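You operate a simulated robot arm through the tools that you are given. There is no shell and no other tool. Be economical: measure what you need, move in short steps, check, and stop when the job is done.

Carry out the task below with a simulated two-armed robot. There is one attempt and no reset: what you move stays moved.

Task
Wipe up the spill on the left end of the steel bench with the rag and put it back.
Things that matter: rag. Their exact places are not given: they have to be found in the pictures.

It is judged by the outcome, as a careful person would: the job done as asked, and still so three seconds after it is handed in. It fails if anything else is knocked over, pushed out of place, dropped, spilled or broken.

Robot
Two 6-joint arms with two-finger parallel grippers on one trunk, on a base that drives. Base frame: it is fixed to the floor where the robot stands at the start and does not move with it; the origin is under the middle of the robot, x ahead of it, y to its left, z up; the surface under the hand at the start is at about z = 760. Lengths are in mm, angles in degrees, forces in N, time in s.
The left shoulder is at the start at [-77, 177, 832], the right one opposite. With the tool pointing down near the work surface each hand reaches from about 100 to 740 mm from the robot's upright axis, wherever it stands, measured 20 degrees to its own side. Payload 1.57 kg a hand.
Tool frame (each hand has its own): the origin (TCP) lies between the finger pads and is the grasp point; the fingertips stand 30 mm ahead of it; z points along the fingers, y is the line along which they close. The gripper opens to 80 mm. The fingers are 17 mm wide and 12 mm thick; the gripper's body (40 by 82 mm) begins 80 mm behind the TCP.
Orientation is that of the tool frame in the base frame, as [roll, pitch, yaw] about the fixed x, y, z axes, in that order (R = Rz(yaw) Ry(pitch) Rx(roll)). With the fingers straight down and closing along the base's y, the tool's x points along the base's -x, its y along +y and its z along -z.

Tools
- The arms move only by the tool move_arm. It takes "left_motion", "right_motion" or both (then of equal length, played together; a hand with none holds still); each is a list of rows, each an object of numbers (a shift or turn left out is 0, a gripper value left out holds the last): "tx", "ty", "tz": the shift along the tool's x, y, z in mm; "wx", "wy", "wz": the turn, a rotation vector about the tool's x, y, z in degrees; "gripper": the finger opening in mm, from 0 to 80. In form: [{"tx": .., "ty": .., "tz": .., "wx": .., "wy": .., "wz": .., "gripper": ..}, ...]. A call has 1 to 12 rows; each row is the pose to reach, as a shift and turn from the pose commanded when the call began, along the tool's axes at that moment. Rows are played at 5 a second. More than 50 mm and 8.6 degrees between two rows, or a gripper value outside its range, and nothing of the call is played. Where a pose cannot be reached the arm comes as near as it can. A force on the tool above 40 N (or 10 N above the force at the start of the call, whichever is more), or a blocked arm, ends the call early, and 0.2 s more pass. The fingers move at their own pace (about 72 mm/s each) and stop on an object; they squeeze with about 25 N. The grip force told is the motor's: it shows also when the fingers shut on nothing. Time passes only in rows, and 0.2 s behind the last, so rows that repeat a pose let the fingers close. The reply holds the time, the measured pose of the TCP, the force on the tool along the base axes, the opening and the grip force, in the units named above and with some noise, with the torque about the TCP (base axes, N m) and any sound that the robot's microphone picked up.
- Cameras (640 x 400 px; columns grow to the right, rows downward): "scene" is now at [18.4, -37.8, 1535]; the picture's right is [-0.38, -0.93, 0.00], its down [-0.76, 0.31, -0.57] and it looks along [0.52, -0.21, -0.82] (base axes); focal length 250 px, centre (320, 200). "left" rides on the left gripper at [72, 6, -122] in its tool frame; the picture's right is [-0.09, 1.00, 0.00], its down [-0.84, -0.08, -0.54] and it looks along [-0.54, -0.05, 0.84] (tool axes); focal length 238 px, centre (320, 200). "right" rides on the right gripper at [72, -7, -122] in its tool frame; the picture's right is [0.09, 1.00, 0.00], its down [-0.84, 0.08, -0.54] and it looks along [-0.54, 0.05, 0.84] (tool axes); focal length 238 px, centre (320, 200).
- snapshot(camera): a new picture of that camera. It takes no simulated time.
- move_column(by): slides the trunk up (or, below 0, down) by that many mm; the arms and the scene camera ride with it, the base frame stays. It gives what a move gives, with no picture.
- steer(legs): drives the robot by 1 to 6 legs, each [ahead, left, turn to the left] in mm, mm and degrees, along the robot's own axes; the way and the turn of a leg run together, so that a leg with both is an arc; at most 1500 mm and 180 degrees a leg. The arms and the cameras ride along, it lands a little off, and it stops where it bumps. It gives what a move gives.
- turn_head(pan, tilt): turns the head with the scene camera to pan (to the left, within 143 degrees either way) and tilt (down, from -29 to 69), counted from straight ahead of the robot. It gives what a move gives.
- locate(camera, pixels): there is no depth. For up to 12 entries [column, row, z] of the newest picture of that camera ("zoom" is the newest enlarged one), the place [x, y] in the base frame at which the ray of that pixel passes the height z, good to about 3 mm, but the place of the scene camera against the robot may be out by one fixed shift of up to 25 mm in any direction. It takes no simulated time.
- close_up(camera, box): a new picture of the part [left, top, right, bottom] of that camera's present view, enlarged. It takes no simulated time.
- job_done(): hands the job in; it is judged then, once.

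Work in short steps. Measure before you move; look again where a grasp or a placing could have gone wrong, and mend it. You have 80 turns and 78 pictures in all, those below and enlarged ones among them. Open the grippers and draw the arms clear of the work before you hand the job in, unless the task says otherwise; then end with one line.

The tools are called as name(argument=value, ...) on one line, values as JSON. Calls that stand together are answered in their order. move_arm: Moves the arms, as the interface text tells. Its arguments: {"type":"object","properties":{"left_motion":{"type":"array","items":{"type":"object","properties":{"tx":{"type":"number"},"ty":{"type":"number"},"tz":{"type":"number"},"wx":{"type":"number"},"wy":{"type":"number"},"wz":{"type":"number"},"gripper":{"type":"number"}}}},"right_motion":{"type":"array","items":{"type":"object","properties":{"tx":{"type":"number"},"ty":{"type":"number"},"tz":{"type":"number"},"wx":{"type":"number"},"wy":{"type":"number"},"wz":{"type":"number"},"gripper":{"type":"number"}}}}},"required":[]} The other tools are called the same way: move_column (by) slides the trunk up or down; steer (legs) drives the base; turn_head (pan, tilt) turns the head that bears the scene camera; snapshot (camera) takes a picture; locate (camera, pixels) gives the place at which the rays of pixels pass given heights; close_up (camera, box) takes an enlarged picture of a part of a camera's view; job_done () hands the job in.

At the start:

```text
time_s: 0.0
left_eef_pos: [550.1, -12.0, 1002.6]
left_tcp_rot: [-180.0, 0.1, -180.0]
left_force: [-0.3, 0.3, 0.3]
left_wrist_torque: [0.0, 0.0, -0.01]
left_width: 79.9
left_finger_force: 0.1
right_eef_pos: [289.5, -431.5, 1002.1]
right_tcp_rot: [-180.0, 0.0, 180.0]
right_force: [0.2, 0.0, -0.5]
right_wrist_torque: [-0.04, -0.03, 0.01]
right_width: 80.0
right_finger_force: 0.0
trunk travel left (down, up): [-275.0, 53.0]
robot x, y, heading: [3.2, -1.9, -0.1]
head pan, tilt: [-22.1, 55.5]
```

scene: 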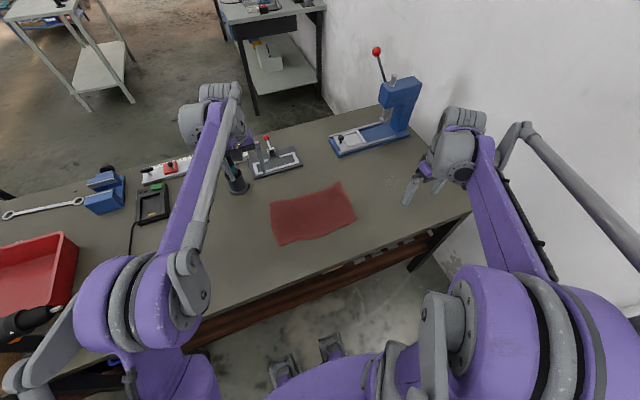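
right: 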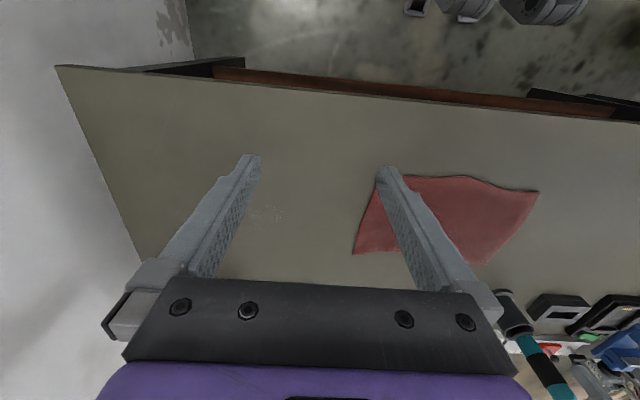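
left: 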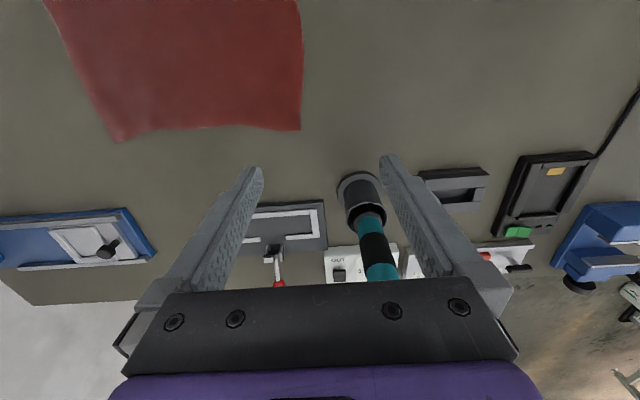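

The scene shows a red rag on the bench ahead at about (315,215) and faint specks at (392,182). I look at the surroundings to find the spill and identify the steel bench.

turn_head(pan=30, tilt=30)

snapshot(camera="scene")

close_up(camera="right", box=[200, 160, 360, 260])

```text
time_s: 1.2
left_eef_pos: [550.5, -11.6, 1003.8]
left_tcp_rot: [180.0, 0.1, 180.0]
left_force: [0.1, -0.8, 0.7]
left_wrist_torque: [0.05, 0.0, 0.01]
left_width: 80.0
left_finger_force: 0.1
right_eef_pos: [290.1, -430.4, 1001.3]
right_tcp_rot: [180.0, 0.1, -180.0]
right_force: [-0.4, -0.6, -0.6]
right_wrist_torque: [-0.03, -0.01, 0.01]
right_width: 80.1
right_finger_force: 0.0
trunk travel left (down, up): [-275.0, 53.0]
robot x, y, heading: [0.5, 1.9, 0.1]
head pan, tilt: [30.0, 30.0]
```

```text
74 pictures are left
```

scene: 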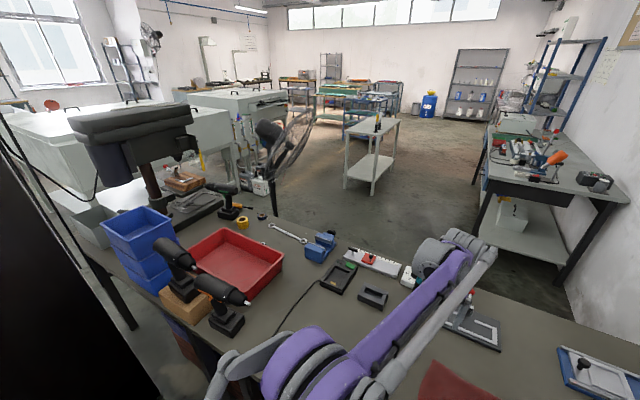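

```text
4.00 times, centred on (280, 210) of right
```

zoom: 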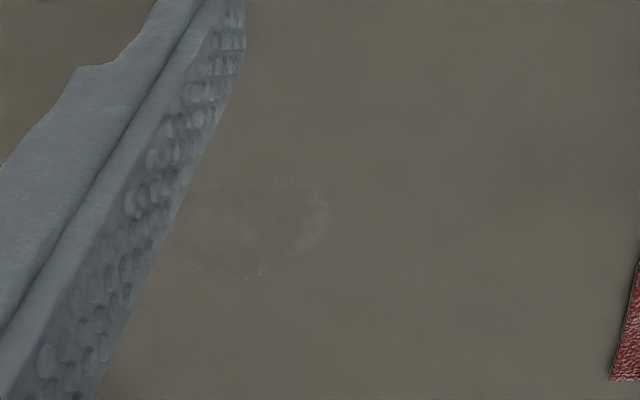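

There is a faint stain on the right side of this bench, but the task's "steel bench" may be another one. I look at other benches, behind and right.

close_up(camera="scene", box=[440, 90, 640, 215])

close_up(camera="scene", box=[260, 70, 440, 200])

turn_head(pan=120, tilt=30)

snapshot(camera="scene")

turn_head(pan=-130, tilt=30)

snapshot(camera="scene")

```text
3.20 times, centred on (540, 152) of scene
```

zoom: 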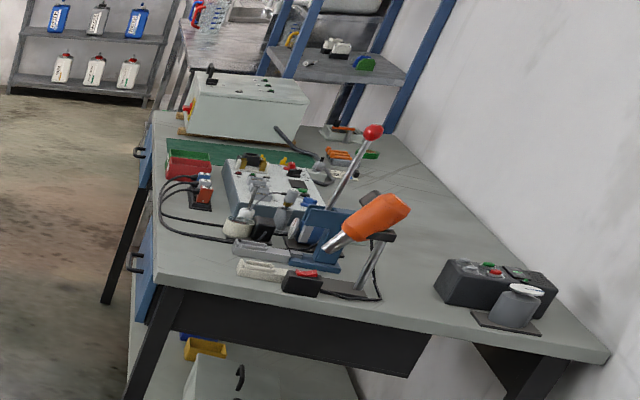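

```text
3.08 times, centred on (350, 135) of scene
```

zoom: 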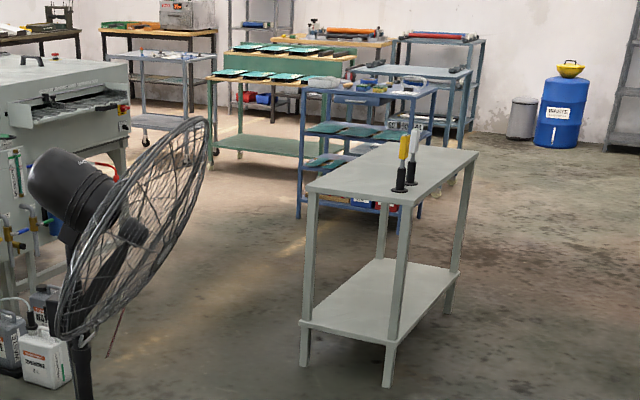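

```text
time_s: 2.9
left_eef_pos: [551.6, -12.4, 1002.2]
left_tcp_rot: [-180.0, 0.1, 180.0]
left_force: [0.2, -0.8, 0.4]
left_wrist_torque: [-0.03, -0.02, 0.02]
left_width: 80.0
left_finger_force: 0.0
right_eef_pos: [289.7, -430.5, 1001.0]
right_tcp_rot: [180.0, 0.0, -180.0]
right_force: [-0.6, -0.4, -0.2]
right_wrist_torque: [-0.01, 0.0, 0.0]
right_width: 79.7
right_finger_force: 0.0
trunk travel left (down, up): [-275.0, 53.0]
robot x, y, heading: [-1.2, -0.2, -0.1]
head pan, tilt: [120.0, 30.0]
```

```text
70 pictures are left
```

scene: 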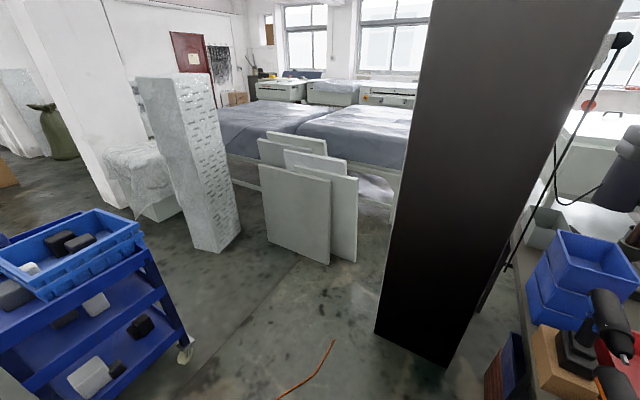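

```text
time_s: 6.4
left_eef_pos: [549.6, -12.1, 1002.7]
left_tcp_rot: [-180.0, 0.1, 180.0]
left_force: [-0.6, 0.3, 0.1]
left_wrist_torque: [0.01, -0.02, 0.05]
left_width: 80.2
left_finger_force: 0.0
right_eef_pos: [289.5, -429.9, 1001.6]
right_tcp_rot: [-180.0, -0.1, 179.9]
right_force: [-0.6, 0.3, -0.2]
right_wrist_torque: [-0.03, -0.03, -0.01]
right_width: 80.1
right_finger_force: 0.0
trunk travel left (down, up): [-275.0, 53.0]
robot x, y, heading: [2.5, -5.7, 0.0]
head pan, tilt: [-130.0, 30.0]
```

```text
69 pictures are left
```

scene: 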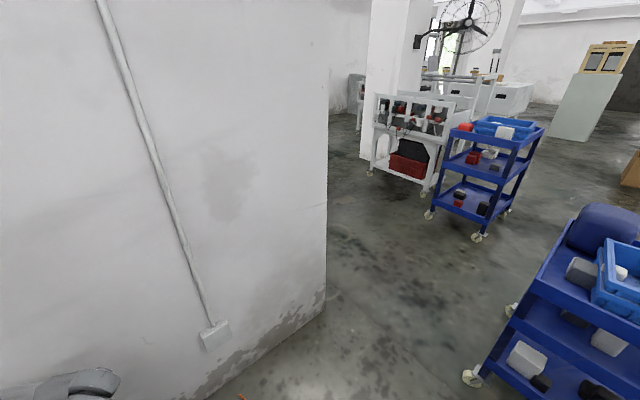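

Next I look closely at the freestanding steel table and the left end of the bench in front.

turn_head(pan=25, tilt=30)

close_up(camera="scene", box=[280, 100, 380, 162])

turn_head(pan=50, tilt=50)

snapshot(camera="scene")

turn_head(pan=-40, tilt=50)

snapshot(camera="scene")

```text
time_s: 8.8
left_eef_pos: [550.7, -12.3, 1003.1]
left_tcp_rot: [-180.0, 0.0, -179.9]
left_force: [0.1, 0.2, -0.6]
left_wrist_torque: [-0.02, -0.02, 0.02]
left_width: 80.1
left_finger_force: 0.2
right_eef_pos: [290.4, -430.0, 1000.6]
right_tcp_rot: [-180.0, 0.0, 179.9]
right_force: [0.1, -0.4, -0.1]
right_wrist_torque: [-0.01, 0.01, 0.03]
right_width: 80.1
right_finger_force: 0.0
trunk travel left (down, up): [-275.0, 53.0]
robot x, y, heading: [0.7, 1.3, 0.2]
head pan, tilt: [25.0, 30.0]
```

```text
6.40 times, centred on (330, 131) of scene
```

zoom: 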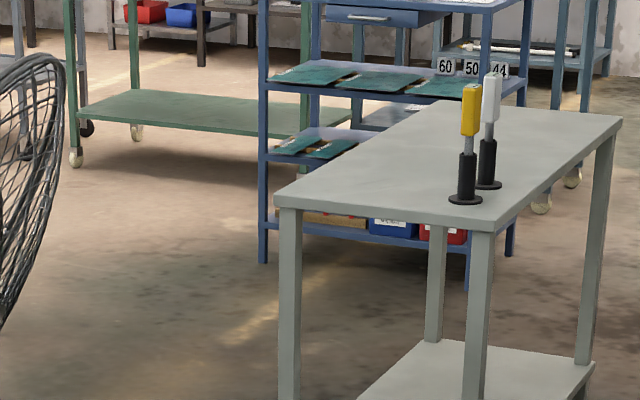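

```text
time_s: 9.7
left_eef_pos: [550.6, -10.8, 1003.5]
left_tcp_rot: [179.9, 0.1, -180.0]
left_force: [0.1, -0.2, -0.8]
left_wrist_torque: [0.0, 0.02, -0.02]
left_width: 79.6
left_finger_force: 0.1
right_eef_pos: [289.7, -430.2, 1001.8]
right_tcp_rot: [-180.0, 0.0, 180.0]
right_force: [-0.4, 0.0, -0.4]
right_wrist_torque: [0.0, -0.01, -0.03]
right_width: 79.9
right_finger_force: 0.1
trunk travel left (down, up): [-275.0, 53.0]
robot x, y, heading: [1.1, 3.3, -0.2]
head pan, tilt: [50.0, 50.0]
```

```text
67 pictures are left
```

scene: 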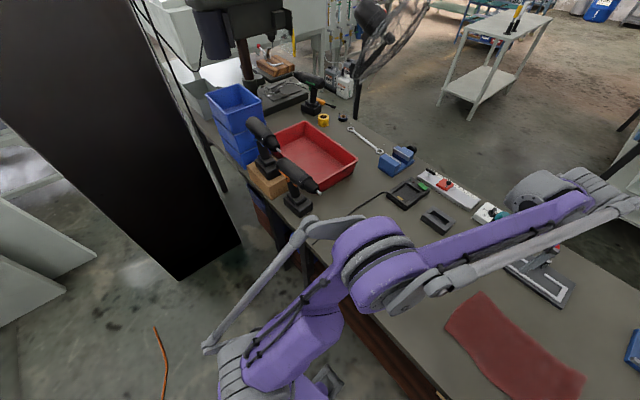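

```text
time_s: 11.3
left_eef_pos: [550.5, -12.3, 1003.5]
left_tcp_rot: [-180.0, 0.1, -180.0]
left_force: [0.9, -0.5, 0.0]
left_wrist_torque: [-0.01, 0.02, 0.02]
left_width: 79.9
left_finger_force: 0.0
right_eef_pos: [289.3, -431.4, 1002.0]
right_tcp_rot: [180.0, 0.0, 179.9]
right_force: [-0.7, 0.4, -0.4]
right_wrist_torque: [0.01, 0.02, 0.0]
right_width: 80.0
right_finger_force: 0.1
trunk travel left (down, up): [-275.0, 53.0]
robot x, y, heading: [-0.9, -0.7, 0.1]
head pan, tilt: [-40.0, 50.0]
```

```text
66 pictures are left
```

scene: 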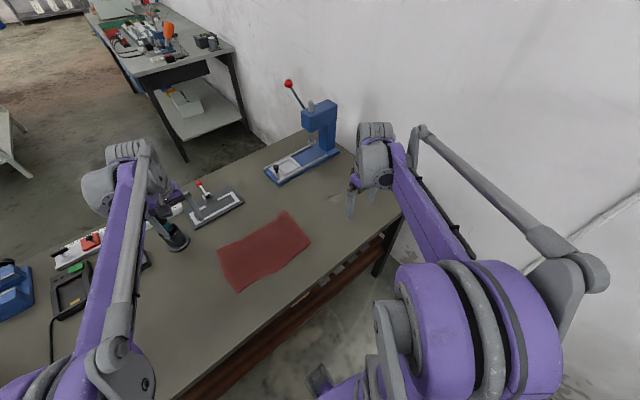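

I zoom in on the stain here, then consider driving to the freestanding table for a better look.

close_up(camera="scene", box=[295, 172, 375, 222])

turn_head(pan=25, tilt=20)

close_up(camera="scene", box=[315, 145, 395, 195])

snapshot(camera="scene")

```text
8.00 times, centred on (335, 197) of scene
```

zoom: 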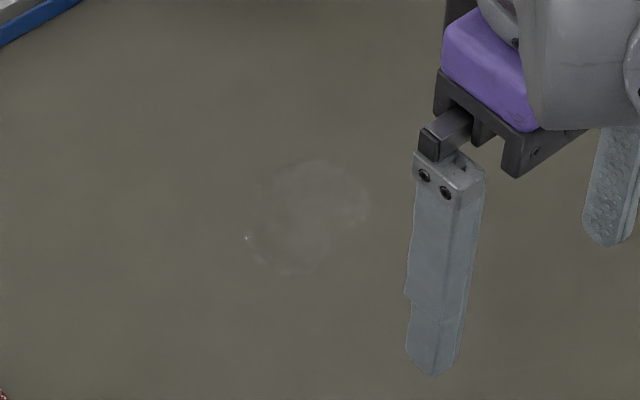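

```text
time_s: 12.7
left_eef_pos: [550.3, -11.7, 1002.6]
left_tcp_rot: [180.0, 0.2, 179.9]
left_force: [-0.5, 0.0, -0.3]
left_wrist_torque: [0.03, 0.0, -0.02]
left_width: 79.9
left_finger_force: 0.0
right_eef_pos: [290.1, -431.1, 1001.1]
right_tcp_rot: [180.0, 0.0, -179.9]
right_force: [-1.6, 0.0, 0.3]
right_wrist_torque: [0.01, -0.02, 0.03]
right_width: 80.1
right_finger_force: 0.1
trunk travel left (down, up): [-275.0, 53.0]
robot x, y, heading: [1.4, 2.9, 0.0]
head pan, tilt: [25.0, 20.0]
```

```text
8.00 times, centred on (355, 170) of scene
```

zoom: 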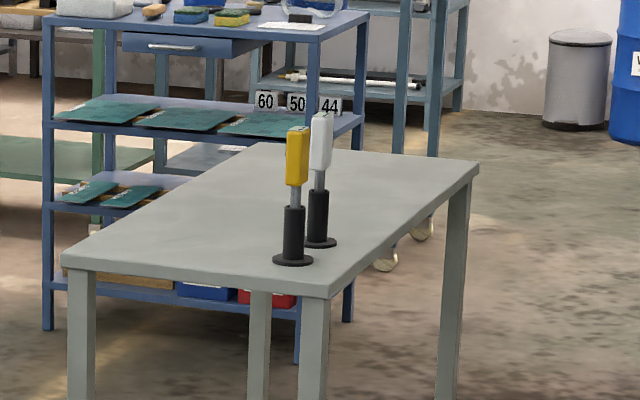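

```text
63 pictures are left
```

scene: 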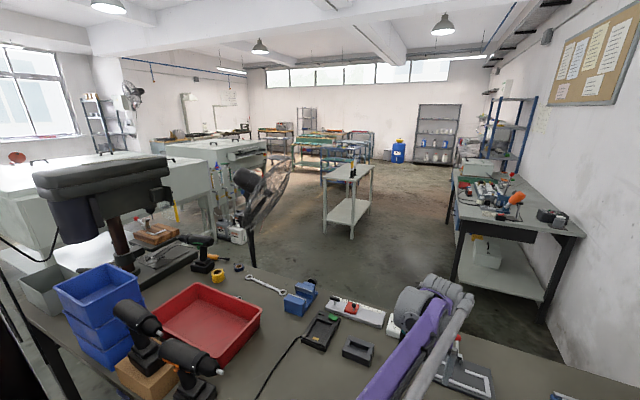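

The stain near the right end is a faint film. I check the left end of this bench and the bench by the wall for a more definite spill.

turn_head(pan=50, tilt=40)

close_up(camera="scene", box=[180, 130, 340, 230])

close_up(camera="scene", box=[300, 150, 500, 275])

turn_head(pan=-15, tilt=30)

snapshot(camera="scene")

close_up(camera="scene", box=[180, 90, 380, 215])

```text
time_s: 13.6
left_eef_pos: [550.3, -12.0, 1002.3]
left_tcp_rot: [179.9, 0.2, 180.0]
left_force: [0.2, 0.2, 0.6]
left_wrist_torque: [0.03, -0.02, 0.02]
left_width: 80.1
left_finger_force: 0.0
right_eef_pos: [289.7, -431.2, 1002.3]
right_tcp_rot: [-180.0, 0.0, -180.0]
right_force: [-0.6, -0.4, -0.7]
right_wrist_torque: [-0.01, -0.03, -0.03]
right_width: 79.9
right_finger_force: 0.0
trunk travel left (down, up): [-275.0, 53.0]
robot x, y, heading: [-1.6, 1.2, 0.2]
head pan, tilt: [50.0, 40.0]
```

```text
4.00 times, centred on (260, 180) of scene
```

zoom: 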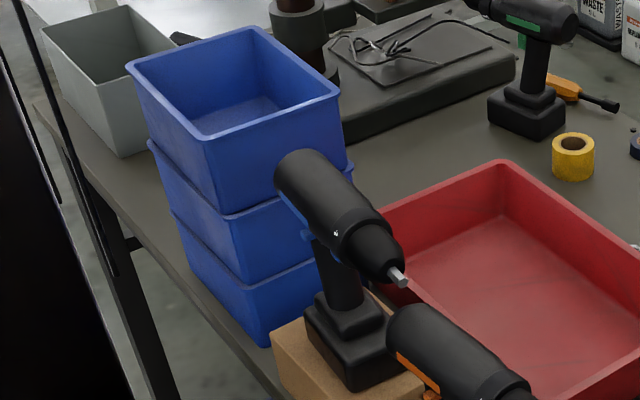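

```text
3.20 times, centred on (400, 212) of scene
```

zoom: 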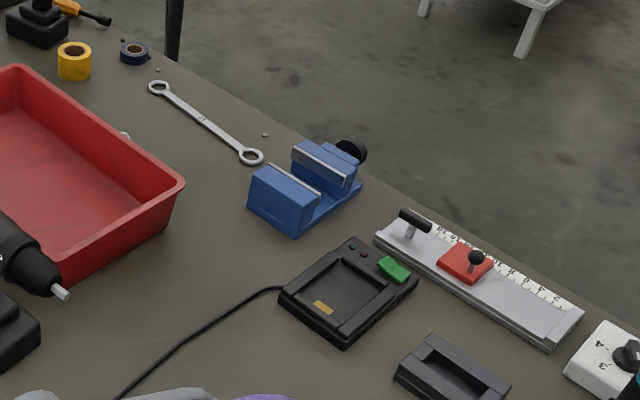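

```text
time_s: 14.9
left_eef_pos: [550.2, -11.3, 1002.9]
left_tcp_rot: [180.0, 0.0, -180.0]
left_force: [-0.7, 0.5, 0.3]
left_wrist_torque: [0.04, 0.01, 0.0]
left_width: 80.0
left_finger_force: 0.1
right_eef_pos: [290.4, -430.4, 1001.2]
right_tcp_rot: [-180.0, 0.1, -180.0]
right_force: [0.6, -0.1, 0.4]
right_wrist_torque: [0.0, -0.01, 0.02]
right_width: 80.0
right_finger_force: 0.0
trunk travel left (down, up): [-275.0, 53.0]
robot x, y, heading: [-2.1, 2.5, -0.2]
head pan, tilt: [-15.0, 30.0]
```

```text
60 pictures are left
```

scene: 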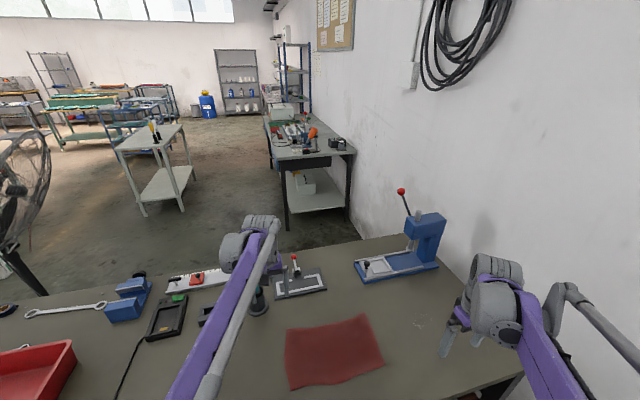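

```text
3.20 times, centred on (280, 152) of scene
```

zoom: 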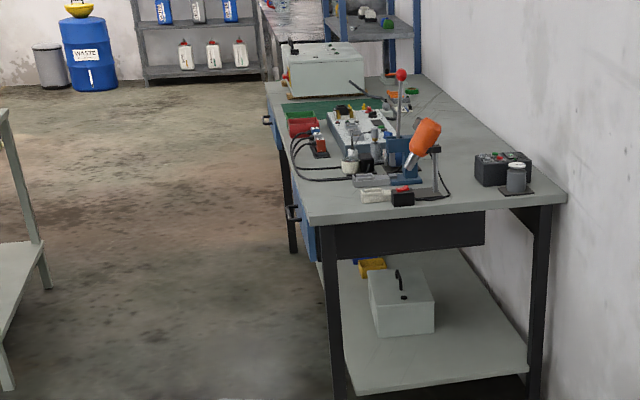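

The close-ups are truly sharper, so I zoom harder on the freestanding table top's two ends (about (150,135)).

close_up(camera="scene", box=[110, 118, 158, 148])

close_up(camera="scene", box=[145, 115, 193, 145])

close_up(camera="scene", box=[400, 300, 448, 330])

locate(camera="scene", pixels=[[420, 323, 762], [115, 150, 850], [160, 150, 850], [183, 125, 850], [142, 215, 0], [184, 210, 0], [385, 235, 762], [350, 150, 850], [287, 230, 0], [286, 395, 762], [287, 330, 762], [384, 363, 762]])

```text
13.33 times, centred on (134, 133) of scene
```

zoom: 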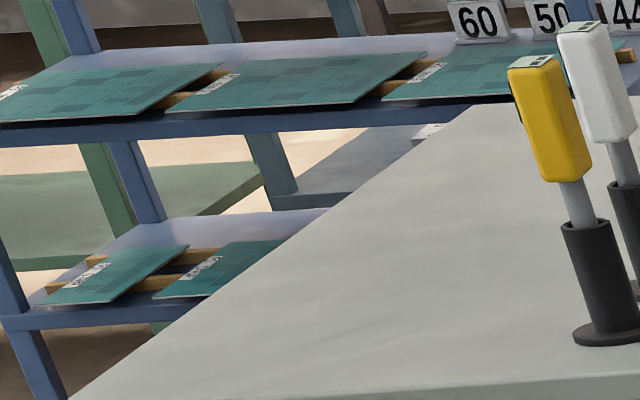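

```text
13.33 times, centred on (169, 130) of scene
```

zoom: 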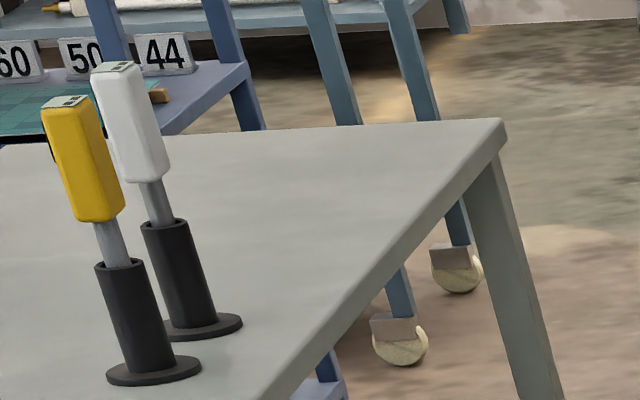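

```text
13.33 times, centred on (424, 315) of scene
```

zoom: 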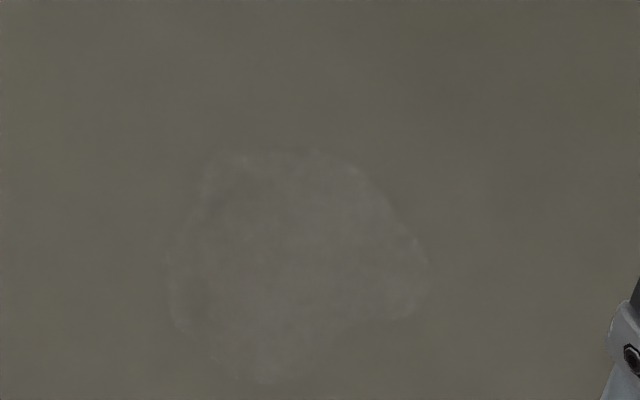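

```text
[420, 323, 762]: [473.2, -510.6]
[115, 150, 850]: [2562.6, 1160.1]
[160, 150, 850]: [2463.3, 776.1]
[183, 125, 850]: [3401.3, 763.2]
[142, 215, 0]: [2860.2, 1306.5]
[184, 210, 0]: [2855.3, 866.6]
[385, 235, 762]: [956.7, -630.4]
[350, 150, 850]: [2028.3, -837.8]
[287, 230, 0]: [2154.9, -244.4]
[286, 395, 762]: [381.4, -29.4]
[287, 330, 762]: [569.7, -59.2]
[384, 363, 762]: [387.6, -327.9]
```

The table ahead is clean, while the film at about (475,-512) on this bench is a real transparent puddle. Printed text ("OUT") on the bench reads upright from the far side, from which this end is the left one. I still check the other end in high zoom for a second spill.

turn_head(pan=50, tilt=40)

close_up(camera="scene", box=[260, 110, 356, 170])

close_up(camera="scene", box=[190, 90, 286, 150])

close_up(camera="scene", box=[310, 195, 438, 275])

```text
time_s: 16.3
left_eef_pos: [550.7, -11.9, 1002.4]
left_tcp_rot: [-179.9, 0.1, -179.9]
left_force: [0.4, 1.1, -0.9]
left_wrist_torque: [-0.01, 0.02, -0.02]
left_width: 79.8
left_finger_force: 0.1
right_eef_pos: [291.1, -431.9, 1002.0]
right_tcp_rot: [-180.0, 0.0, -179.9]
right_force: [0.0, -0.7, -0.1]
right_wrist_torque: [0.03, 0.02, -0.03]
right_width: 80.2
right_finger_force: 0.1
trunk travel left (down, up): [-275.0, 53.0]
robot x, y, heading: [0.4, 3.3, 0.1]
head pan, tilt: [50.0, 40.0]
```

```text
6.67 times, centred on (308, 140) of scene
```

zoom: 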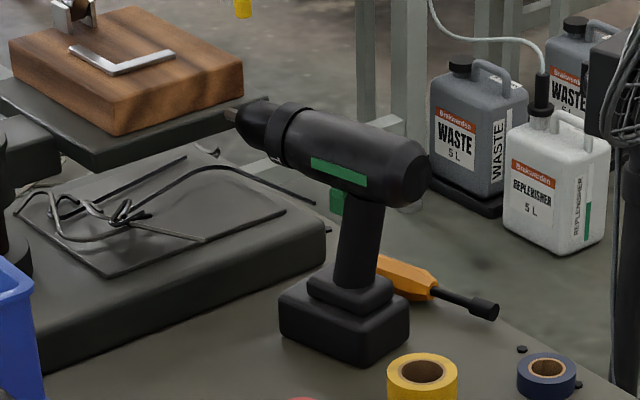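

```text
6.67 times, centred on (238, 120) of scene
```

zoom: 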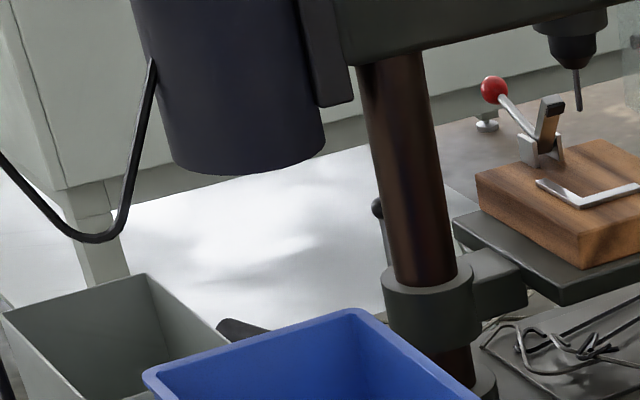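

```text
5.00 times, centred on (374, 235) of scene
```

zoom: 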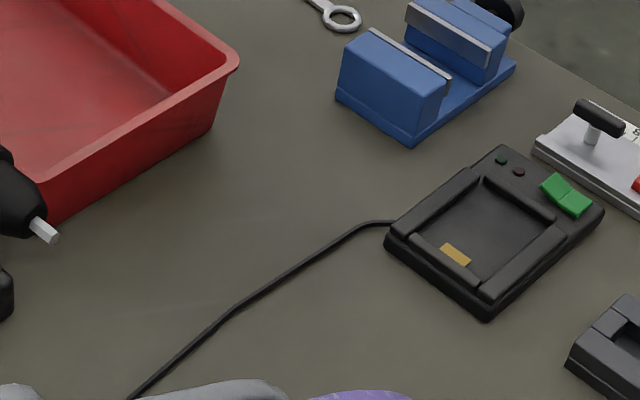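

No spill at the other end. Now I measure rag corners and the film with the arm cameras.

locate(camera="right", pixels=[[353, 254, 762], [395, 178, 762], [540, 191, 762], [485, 265, 762], [465, 176, 762], [495, 183, 762], [245, 212, 760], [282, 213, 760], [263, 203, 760], [263, 228, 760]])

locate(camera="left", pixels=[[118, 142, 762], [300, 130, 762], [298, 0, 762], [45, 0, 762]])

close_up(camera="left", box=[0, 0, 320, 200])

snapshot(camera="right")

```text
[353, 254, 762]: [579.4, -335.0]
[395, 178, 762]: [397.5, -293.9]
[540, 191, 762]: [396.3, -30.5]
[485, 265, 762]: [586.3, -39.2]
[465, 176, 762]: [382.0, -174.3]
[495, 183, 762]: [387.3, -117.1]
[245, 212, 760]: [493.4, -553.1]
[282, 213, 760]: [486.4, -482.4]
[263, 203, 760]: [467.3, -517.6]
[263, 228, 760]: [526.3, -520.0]
```

```text
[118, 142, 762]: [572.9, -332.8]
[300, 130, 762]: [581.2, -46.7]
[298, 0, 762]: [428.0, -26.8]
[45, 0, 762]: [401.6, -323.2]
```

```text
2.00 times, centred on (160, 100) of left
```

zoom: 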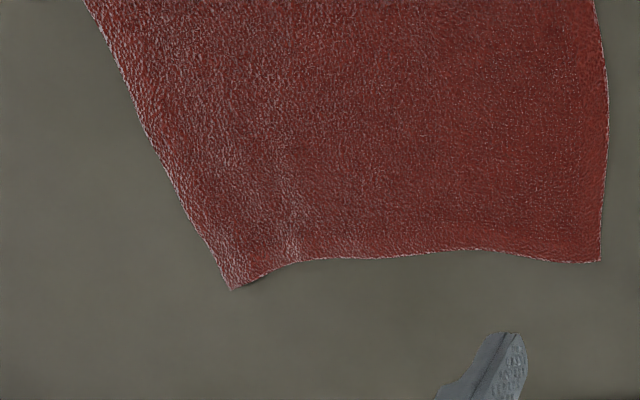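

```text
51 pictures are left
```

right: 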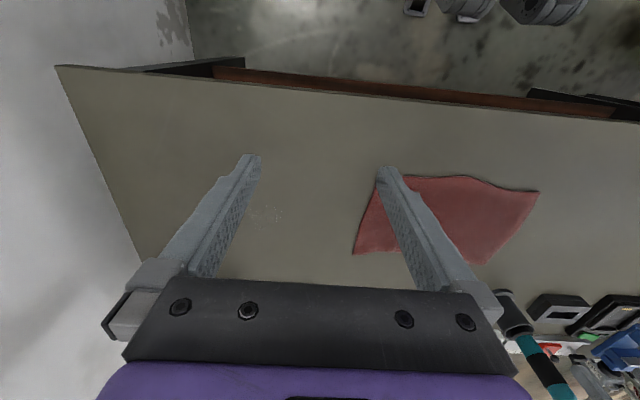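

I have the rag at x 395–585, y −335…−30 and the film at about (490,−518), ~75 mm across. I measure the bench's end and the near edge to plan the base position.

locate(camera="right", pixels=[[55, 65, 760], [140, 260, 760], [330, 92, 760], [600, 117, 760], [193, 55, 0]])

turn_head(pan=-80, tilt=60)

snapshot(camera="scene")

```text
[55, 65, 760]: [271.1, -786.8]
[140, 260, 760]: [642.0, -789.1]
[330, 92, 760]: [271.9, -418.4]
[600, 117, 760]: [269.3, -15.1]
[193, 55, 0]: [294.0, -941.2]
```

```text
time_s: 18.4
left_eef_pos: [550.3, -11.5, 1003.7]
left_tcp_rot: [-180.0, 0.0, 179.9]
left_force: [0.1, 0.1, -0.3]
left_wrist_torque: [0.04, -0.02, 0.03]
left_width: 79.9
left_finger_force: 0.0
right_eef_pos: [289.4, -429.8, 1000.4]
right_tcp_rot: [179.9, 0.1, -180.0]
right_force: [-0.2, -0.7, -0.5]
right_wrist_torque: [0.01, 0.0, -0.02]
right_width: 79.7
right_finger_force: 0.0
trunk travel left (down, up): [-275.0, 53.0]
robot x, y, heading: [-0.2, -0.2, 0.1]
head pan, tilt: [-80.0, 60.0]
```

```text
50 pictures are left
```

scene: 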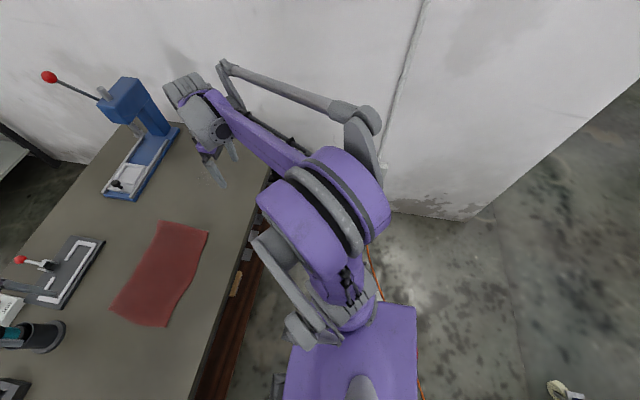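

The robot has room on the right (wall at y≈−941, elbow well clear). I move the left hand left and up out of the way, then drive 120 mm right for better reach to the film.

move_arm(left_motion=[{"tz": -40}, {"tz": -60, "ty": 40}, {"tz": -60, "ty": 85}, {"tz": -60, "ty": 130}, {"tz": -60, "ty": 175}, {"tz": -60, "ty": 220}])

steer(legs=[[0, -120, 0]])

snapshot(camera="right")

```text
time_s: 19.8
left_eef_pos: [547.0, 209.4, 1062.0]
left_tcp_rot: [179.9, 0.1, 180.0]
left_force: [0.2, -0.4, 0.9]
left_wrist_torque: [-0.01, -0.01, 0.0]
left_width: 80.1
left_finger_force: 0.0
right_eef_pos: [290.4, -429.4, 1001.9]
right_tcp_rot: [180.0, 0.0, -180.0]
right_force: [0.3, 0.5, -0.5]
right_wrist_torque: [-0.01, -0.03, -0.02]
right_width: 80.0
right_finger_force: 0.0
trunk travel left (down, up): [-275.0, 53.0]
robot x, y, heading: [3.0, 0.3, -0.0]
head pan, tilt: [-80.0, 60.0]
```

```text
time_s: 21.5
left_eef_pos: [546.3, 90.3, 1063.1]
left_tcp_rot: [-179.9, 0.1, -179.9]
left_force: [0.1, -0.5, -0.6]
left_wrist_torque: [-0.02, 0.0, -0.01]
left_width: 80.0
left_finger_force: 0.1
right_eef_pos: [290.7, -547.7, 1001.7]
right_tcp_rot: [180.0, 0.0, 180.0]
right_force: [1.0, -0.3, -0.1]
right_wrist_torque: [0.02, 0.01, -0.01]
right_width: 80.1
right_finger_force: 0.0
trunk travel left (down, up): [-275.0, 53.0]
robot x, y, heading: [0.9, -114.6, 0.0]
head pan, tilt: [-80.0, 60.0]
```

```text
49 pictures are left
```

right: 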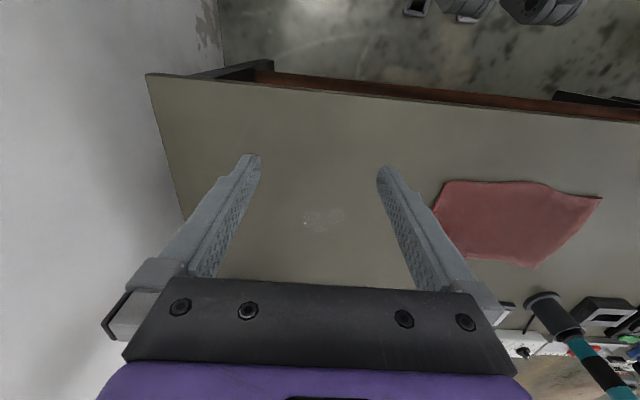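

Film now at (323,220), and all four rag corners are visible. I record them.

locate(camera="right", pixels=[[447, 181, 762], [601, 197, 762], [534, 267, 762], [430, 257, 762], [303, 222, 760], [345, 216, 760], [323, 208, 760], [320, 233, 760], [540, 293, 760], [505, 305, 760]])

close_up(camera="right", box=[270, 170, 398, 250])

close_up(camera="right", box=[400, 150, 640, 300])

```text
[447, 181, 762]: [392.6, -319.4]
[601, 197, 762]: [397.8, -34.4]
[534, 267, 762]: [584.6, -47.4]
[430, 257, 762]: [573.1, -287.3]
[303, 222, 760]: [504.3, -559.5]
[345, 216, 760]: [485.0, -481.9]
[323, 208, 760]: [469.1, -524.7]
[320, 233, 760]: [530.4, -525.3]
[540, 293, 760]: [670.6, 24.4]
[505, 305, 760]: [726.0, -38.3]
```

```text
5.00 times, centred on (334, 210) of right
```

zoom: 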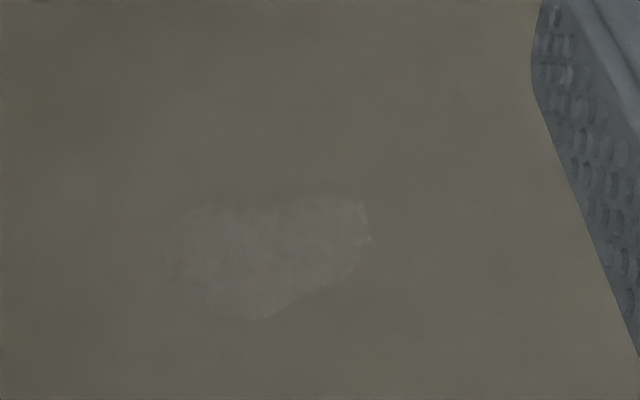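

```text
2.67 times, centred on (520, 225) of right
```

zoom: 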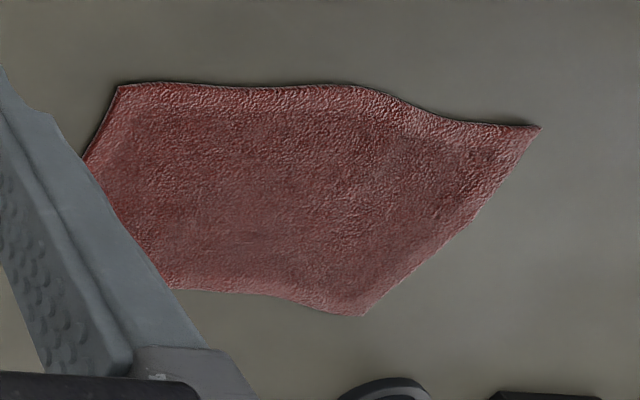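

I move the right hand above the rag near its leading part, (488,−230), at z≈850, gripper at 60 mm.

move_arm(right_motion=[{"tx": -22, "ty": 35, "tz": 16}, {"tx": -44, "ty": 70, "tz": 32}, {"tx": -66, "ty": 106, "tz": 50}, {"tx": -88, "ty": 141, "tz": 66}, {"tx": -110, "ty": 176, "tz": 84}, {"tx": -132, "ty": 212, "tz": 100}, {"tx": -154, "ty": 247, "tz": 117}, {"tx": -176, "ty": 283, "tz": 134}, {"tx": -197, "ty": 318, "tz": 150, "gripper": 60}, {"tx": -197, "ty": 318, "tz": 150, "gripper": 60}])

snapshot(camera="right")

```text
time_s: 23.7
left_eef_pos: [545.9, 90.6, 1063.1]
left_tcp_rot: [180.0, 0.0, -179.9]
left_force: [-0.6, 1.0, -0.6]
left_wrist_torque: [-0.01, -0.01, 0.0]
left_width: 79.9
left_finger_force: 0.0
right_eef_pos: [488.1, -231.2, 851.5]
right_tcp_rot: [-180.0, 0.0, 179.9]
right_force: [0.3, -0.9, -0.3]
right_wrist_torque: [-0.01, -0.03, -0.01]
right_width: 59.9
right_finger_force: 0.0
trunk travel left (down, up): [-275.0, 53.0]
robot x, y, heading: [2.9, -116.4, 0.1]
head pan, tilt: [-80.0, 60.0]
```

```text
46 pictures are left
```

right: 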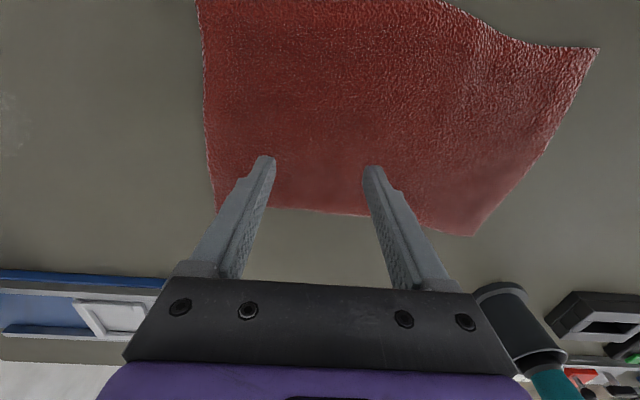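

Fingers straddle cloth. I lower until the tips press lightly on the cloth (TCP ≈789) and close.

move_arm(right_motion=[{"tz": 30}, {"tz": 50}, {"tz": 58}, {"tz": 61}, {"tz": 63}])

move_arm(right_motion=[{"gripper": 30}, {"gripper": 0}, {"gripper": 0}, {"gripper": 0}, {"gripper": 0}])

snapshot(camera="right")

```text
time_s: 24.8
left_eef_pos: [544.6, 90.9, 1063.1]
left_tcp_rot: [180.0, 0.2, -179.8]
left_force: [-0.3, -0.5, 0.1]
left_wrist_torque: [-0.03, -0.01, 0.01]
left_width: 80.0
left_finger_force: 0.0
right_eef_pos: [486.6, -229.3, 791.9]
right_tcp_rot: [-179.9, 0.1, 180.0]
right_force: [0.8, -0.5, 32.2]
right_wrist_torque: [-0.02, -0.04, 0.05]
right_width: 60.1
right_finger_force: 0.1
trunk travel left (down, up): [-275.0, 53.0]
robot x, y, heading: [-1.1, -119.7, 0.0]
head pan, tilt: [-80.0, 60.0]
stopped in row 5 (right hand): the force on the tool passed its limit at 46 N (the readings are from after the stop); the commanded pose is now the measured one
```

```text
time_s: 25.5
left_eef_pos: [546.7, 90.4, 1064.3]
left_tcp_rot: [180.0, 0.2, -180.0]
left_force: [0.4, 0.9, 0.7]
left_wrist_torque: [0.02, 0.02, 0.0]
left_width: 80.1
left_finger_force: 0.0
right_eef_pos: [486.4, -230.6, 792.1]
right_tcp_rot: [-180.0, 0.2, 180.0]
right_force: [-1.6, -2.0, 31.4]
right_wrist_torque: [-0.09, -0.01, -0.02]
right_width: 5.7
right_finger_force: 20.6
trunk travel left (down, up): [-275.0, 53.0]
robot x, y, heading: [1.5, -121.2, 0.1]
head pan, tilt: [-80.0, 60.0]
stopped in row 3 (right hand): the force on the tool passed its limit at 42 N (the readings are from after the stop); the commanded pose is now the measured one
```

```text
45 pictures are left
```

right: 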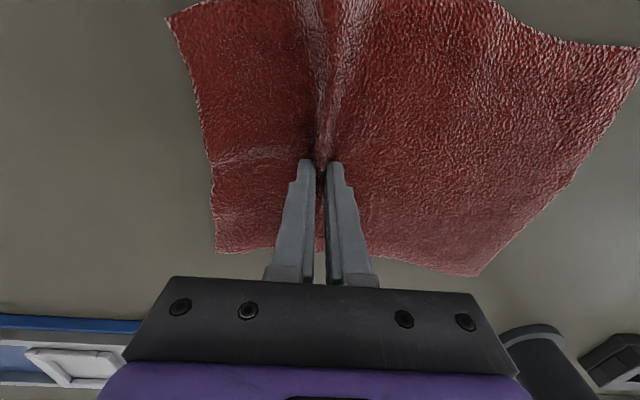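

The cloth is pinched in a ridge (width 5.7, force 20). I raise 3 mm to relieve pressure and drag toward the film at y≈−520.

move_arm(right_motion=[{"tz": -3, "gripper": 0}, {"tz": -3, "ty": -30}, {"tz": -3, "ty": -60}, {"tz": -3, "ty": -95}, {"tz": -3, "ty": -130}, {"tz": -3, "ty": -165}, {"tz": -3, "ty": -200}, {"tz": -3, "ty": -235}, {"tz": -3, "ty": -270}, {"tz": -3, "ty": -300}])

snapshot(camera="right")

```text
time_s: 27.7
left_eef_pos: [548.0, 90.6, 1061.1]
left_tcp_rot: [-180.0, 0.2, -179.8]
left_force: [-0.5, 0.1, -0.4]
left_wrist_torque: [0.0, -0.03, -0.03]
left_width: 79.9
left_finger_force: 0.1
right_eef_pos: [489.5, -529.9, 795.2]
right_tcp_rot: [-180.0, 0.1, 179.9]
right_force: [-0.5, 0.9, 0.2]
right_wrist_torque: [0.03, 0.04, 0.04]
right_width: 4.7
right_finger_force: 25.1
trunk travel left (down, up): [-275.0, 53.0]
robot x, y, heading: [-4.2, -118.7, 0.0]
head pan, tilt: [-80.0, 60.0]
```

```text
44 pictures are left
```

right: 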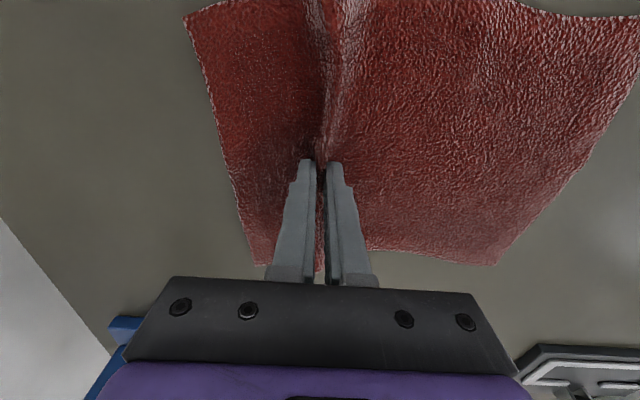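

The rag followed flat. Now I scrub over the film with light pressure: passes at x≈455–525, y≈−490…−570.

move_arm(right_motion=[{"tz": 2}, {"tz": 2, "ty": -35}, {"tz": 2, "ty": -35, "tx": -35}, {"tz": 2, "ty": 0, "tx": -35}, {"tz": 2, "ty": 40, "tx": -35}, {"tz": 2, "ty": 40, "tx": 0}, {"tz": 2, "ty": 0, "tx": 0}, {"tz": 2, "ty": -35, "tx": 0}, {"tz": 2, "ty": -35, "tx": 35}, {"tz": 2, "ty": 0, "tx": 35}, {"tz": 2, "ty": 40, "tx": 35}, {"tz": 0, "ty": 40, "tx": 0}])

snapshot(camera="right")

```text
time_s: 30.3
left_eef_pos: [549.1, 89.2, 1062.2]
left_tcp_rot: [-180.0, 0.1, -179.9]
left_force: [0.1, 0.1, -0.2]
left_wrist_torque: [0.01, 0.02, 0.02]
left_width: 80.2
left_finger_force: 0.0
right_eef_pos: [488.2, -490.5, 794.1]
right_tcp_rot: [180.0, 0.0, -180.0]
right_force: [0.3, 0.8, 1.1]
right_wrist_torque: [0.03, 0.07, 0.03]
right_width: 4.7
right_finger_force: 25.2
trunk travel left (down, up): [-275.0, 53.0]
robot x, y, heading: [-0.7, -118.6, 0.0]
head pan, tilt: [-80.0, 60.0]
```

```text
43 pictures are left
```

right: 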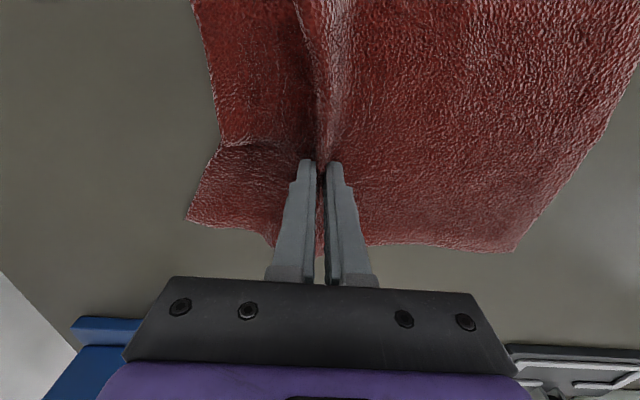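

Force was low, so I do a second scrub pressing about 2 mm deeper.

move_arm(right_motion=[{"tz": 2}, {"tz": 2, "ty": -40}, {"tz": 2, "ty": -75}, {"tz": 2, "ty": -75, "tx": -35}, {"tz": 2, "ty": -35, "tx": -35}, {"tz": 2, "ty": 5, "tx": -35}, {"tz": 2, "ty": 5, "tx": 0}, {"tz": 2, "ty": -35, "tx": 0}, {"tz": 2, "ty": -75, "tx": 0}, {"tz": 2, "ty": -75, "tx": 40}, {"tz": 2, "ty": -35, "tx": 40}, {"tz": 2, "ty": 5, "tx": 40}])

```text
time_s: 32.9
left_eef_pos: [547.2, 90.9, 1062.8]
left_tcp_rot: [-179.9, 0.2, -179.9]
left_force: [0.1, 0.9, -0.7]
left_wrist_torque: [-0.01, 0.0, -0.01]
left_width: 80.2
left_finger_force: 0.1
right_eef_pos: [448.5, -483.4, 792.8]
right_tcp_rot: [-179.9, 0.2, 179.9]
right_force: [2.1, -0.8, 9.1]
right_wrist_torque: [-0.04, -0.07, 0.02]
right_width: 4.9
right_finger_force: 25.3
trunk travel left (down, up): [-275.0, 53.0]
robot x, y, heading: [0.6, -115.2, -0.2]
head pan, tilt: [-80.0, 60.0]
```

I move back to x≈488, release, and rise to view rag and film area.

move_arm(right_motion=[{"tz": -2, "tx": -20}, {"tz": -2, "tx": -40}, {"tz": -2, "tx": -40, "gripper": 20}, {"tz": -2, "tx": -40, "gripper": 20}, {"tz": -42, "tx": -40}, {"tz": -90, "tx": -40}, {"tz": -130, "tx": -20}, {"tz": -170, "tx": 20}, {"tz": -200, "tx": 50}, {"tz": -210, "tx": 90, "ty": 0}, {"tz": -210, "tx": 130}])

snapshot(camera="right")

```text
refused: row 8 steps farther than a row can; nothing moved
```

```text
42 pictures are left
```

right: 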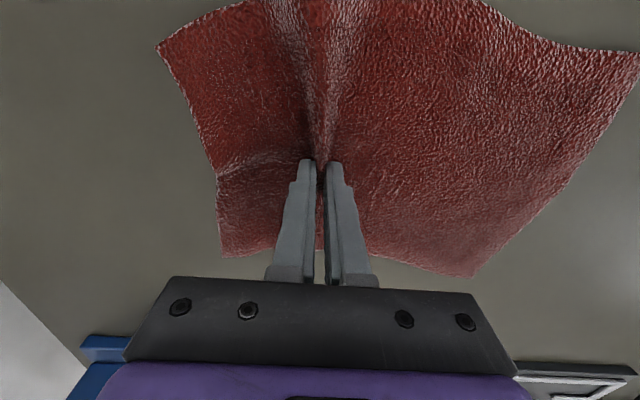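

A row was too long; I repeat with smaller steps.

move_arm(right_motion=[{"tz": -2, "tx": -20}, {"tz": -2, "tx": -40}, {"tz": -2, "tx": -40, "gripper": 25}, {"tz": -2, "tx": -40, "gripper": 25}, {"tz": -40, "tx": -40}, {"tz": -80, "tx": -40}, {"tz": -120, "tx": -20}, {"tz": -150, "tx": 10}, {"tz": -180, "tx": 40}, {"tz": -200, "tx": 80}, {"tz": -200, "tx": 120}])

snapshot(camera="right")

```text
time_s: 35.3
left_eef_pos: [546.4, 90.6, 1062.3]
left_tcp_rot: [180.0, 0.2, -179.8]
left_force: [0.0, 0.2, 0.3]
left_wrist_torque: [-0.01, -0.03, 0.03]
left_width: 80.0
left_finger_force: 0.0
right_eef_pos: [324.0, -484.3, 992.1]
right_tcp_rot: [-180.0, 0.1, -179.9]
right_force: [-1.1, 0.6, -0.4]
right_wrist_torque: [-0.02, 0.0, -0.03]
right_width: 25.0
right_finger_force: 0.1
trunk travel left (down, up): [-275.0, 53.0]
robot x, y, heading: [-0.2, -117.7, 0.2]
head pan, tilt: [-80.0, 60.0]
```

```text
41 pictures are left
```

right: 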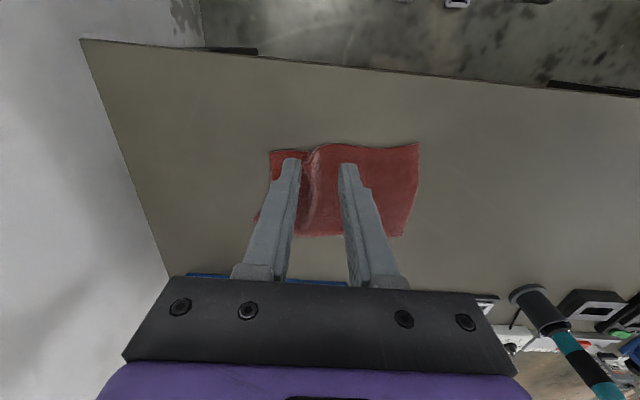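

The rag lies fairly flat with a ridge. I locate its corners to regrip near its +y edge.

locate(camera="right", pixels=[[419, 143, 762], [402, 236, 762], [270, 152, 762], [257, 218, 762], [313, 150, 775], [305, 230, 775]])

```text
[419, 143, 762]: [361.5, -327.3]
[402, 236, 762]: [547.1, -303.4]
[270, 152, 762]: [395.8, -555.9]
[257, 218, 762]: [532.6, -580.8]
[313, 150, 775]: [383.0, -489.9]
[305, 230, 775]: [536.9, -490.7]
```

Right edge midpoint ≈(454,−315). I go to (456,−380), 65 mm inside that edge, open to 60, descend to just touching; the left hand shifts 80 mm left for room.

move_arm(right_motion=[{"tx": -22, "ty": 17, "tz": 24, "gripper": 55}, {"tx": -44, "ty": 35, "tz": 47}, {"tx": -66, "ty": 52, "tz": 71}, {"tx": -88, "ty": 69, "tz": 95}, {"tx": -110, "ty": 87, "tz": 118}, {"tx": -132, "ty": 104, "tz": 142}, {"tx": -132, "ty": 104, "tz": 170}, {"tx": -132, "ty": 104, "tz": 188}, {"tx": -132, "ty": 104, "tz": 196}, {"tx": -132, "ty": 104, "tz": 199}], left_motion=[{"ty": 20}, {"ty": 40}, {"ty": 60}, {"ty": 80}, {"ty": 80}, {"ty": 80}, {"ty": 80}, {"ty": 80}, {"ty": 80}, {"ty": 80}])

snapshot(camera="right")

```text
time_s: 37.5
left_eef_pos: [547.2, 172.3, 1063.8]
left_tcp_rot: [-180.0, 0.2, 180.0]
left_force: [0.3, 0.2, -0.7]
left_wrist_torque: [-0.01, 0.0, -0.04]
left_width: 80.1
left_finger_force: 0.0
right_eef_pos: [458.1, -381.7, 793.4]
right_tcp_rot: [-179.9, 0.2, -180.0]
right_force: [0.8, 0.4, 9.5]
right_wrist_torque: [0.1, -0.07, 0.0]
right_width: 54.9
right_finger_force: 0.1
trunk travel left (down, up): [-275.0, 53.0]
robot x, y, heading: [-1.1, -120.3, 0.2]
head pan, tilt: [-80.0, 60.0]
```

```text
40 pictures are left
```

right: 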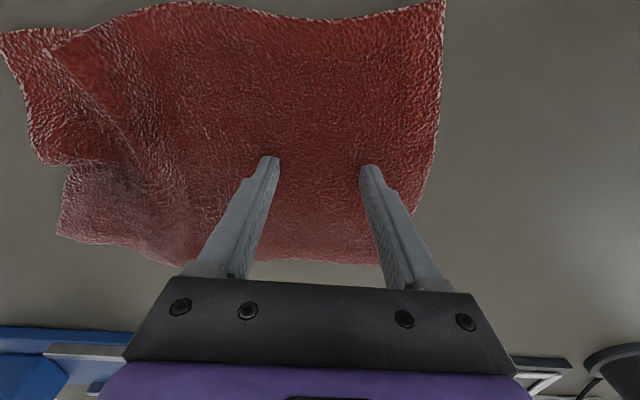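

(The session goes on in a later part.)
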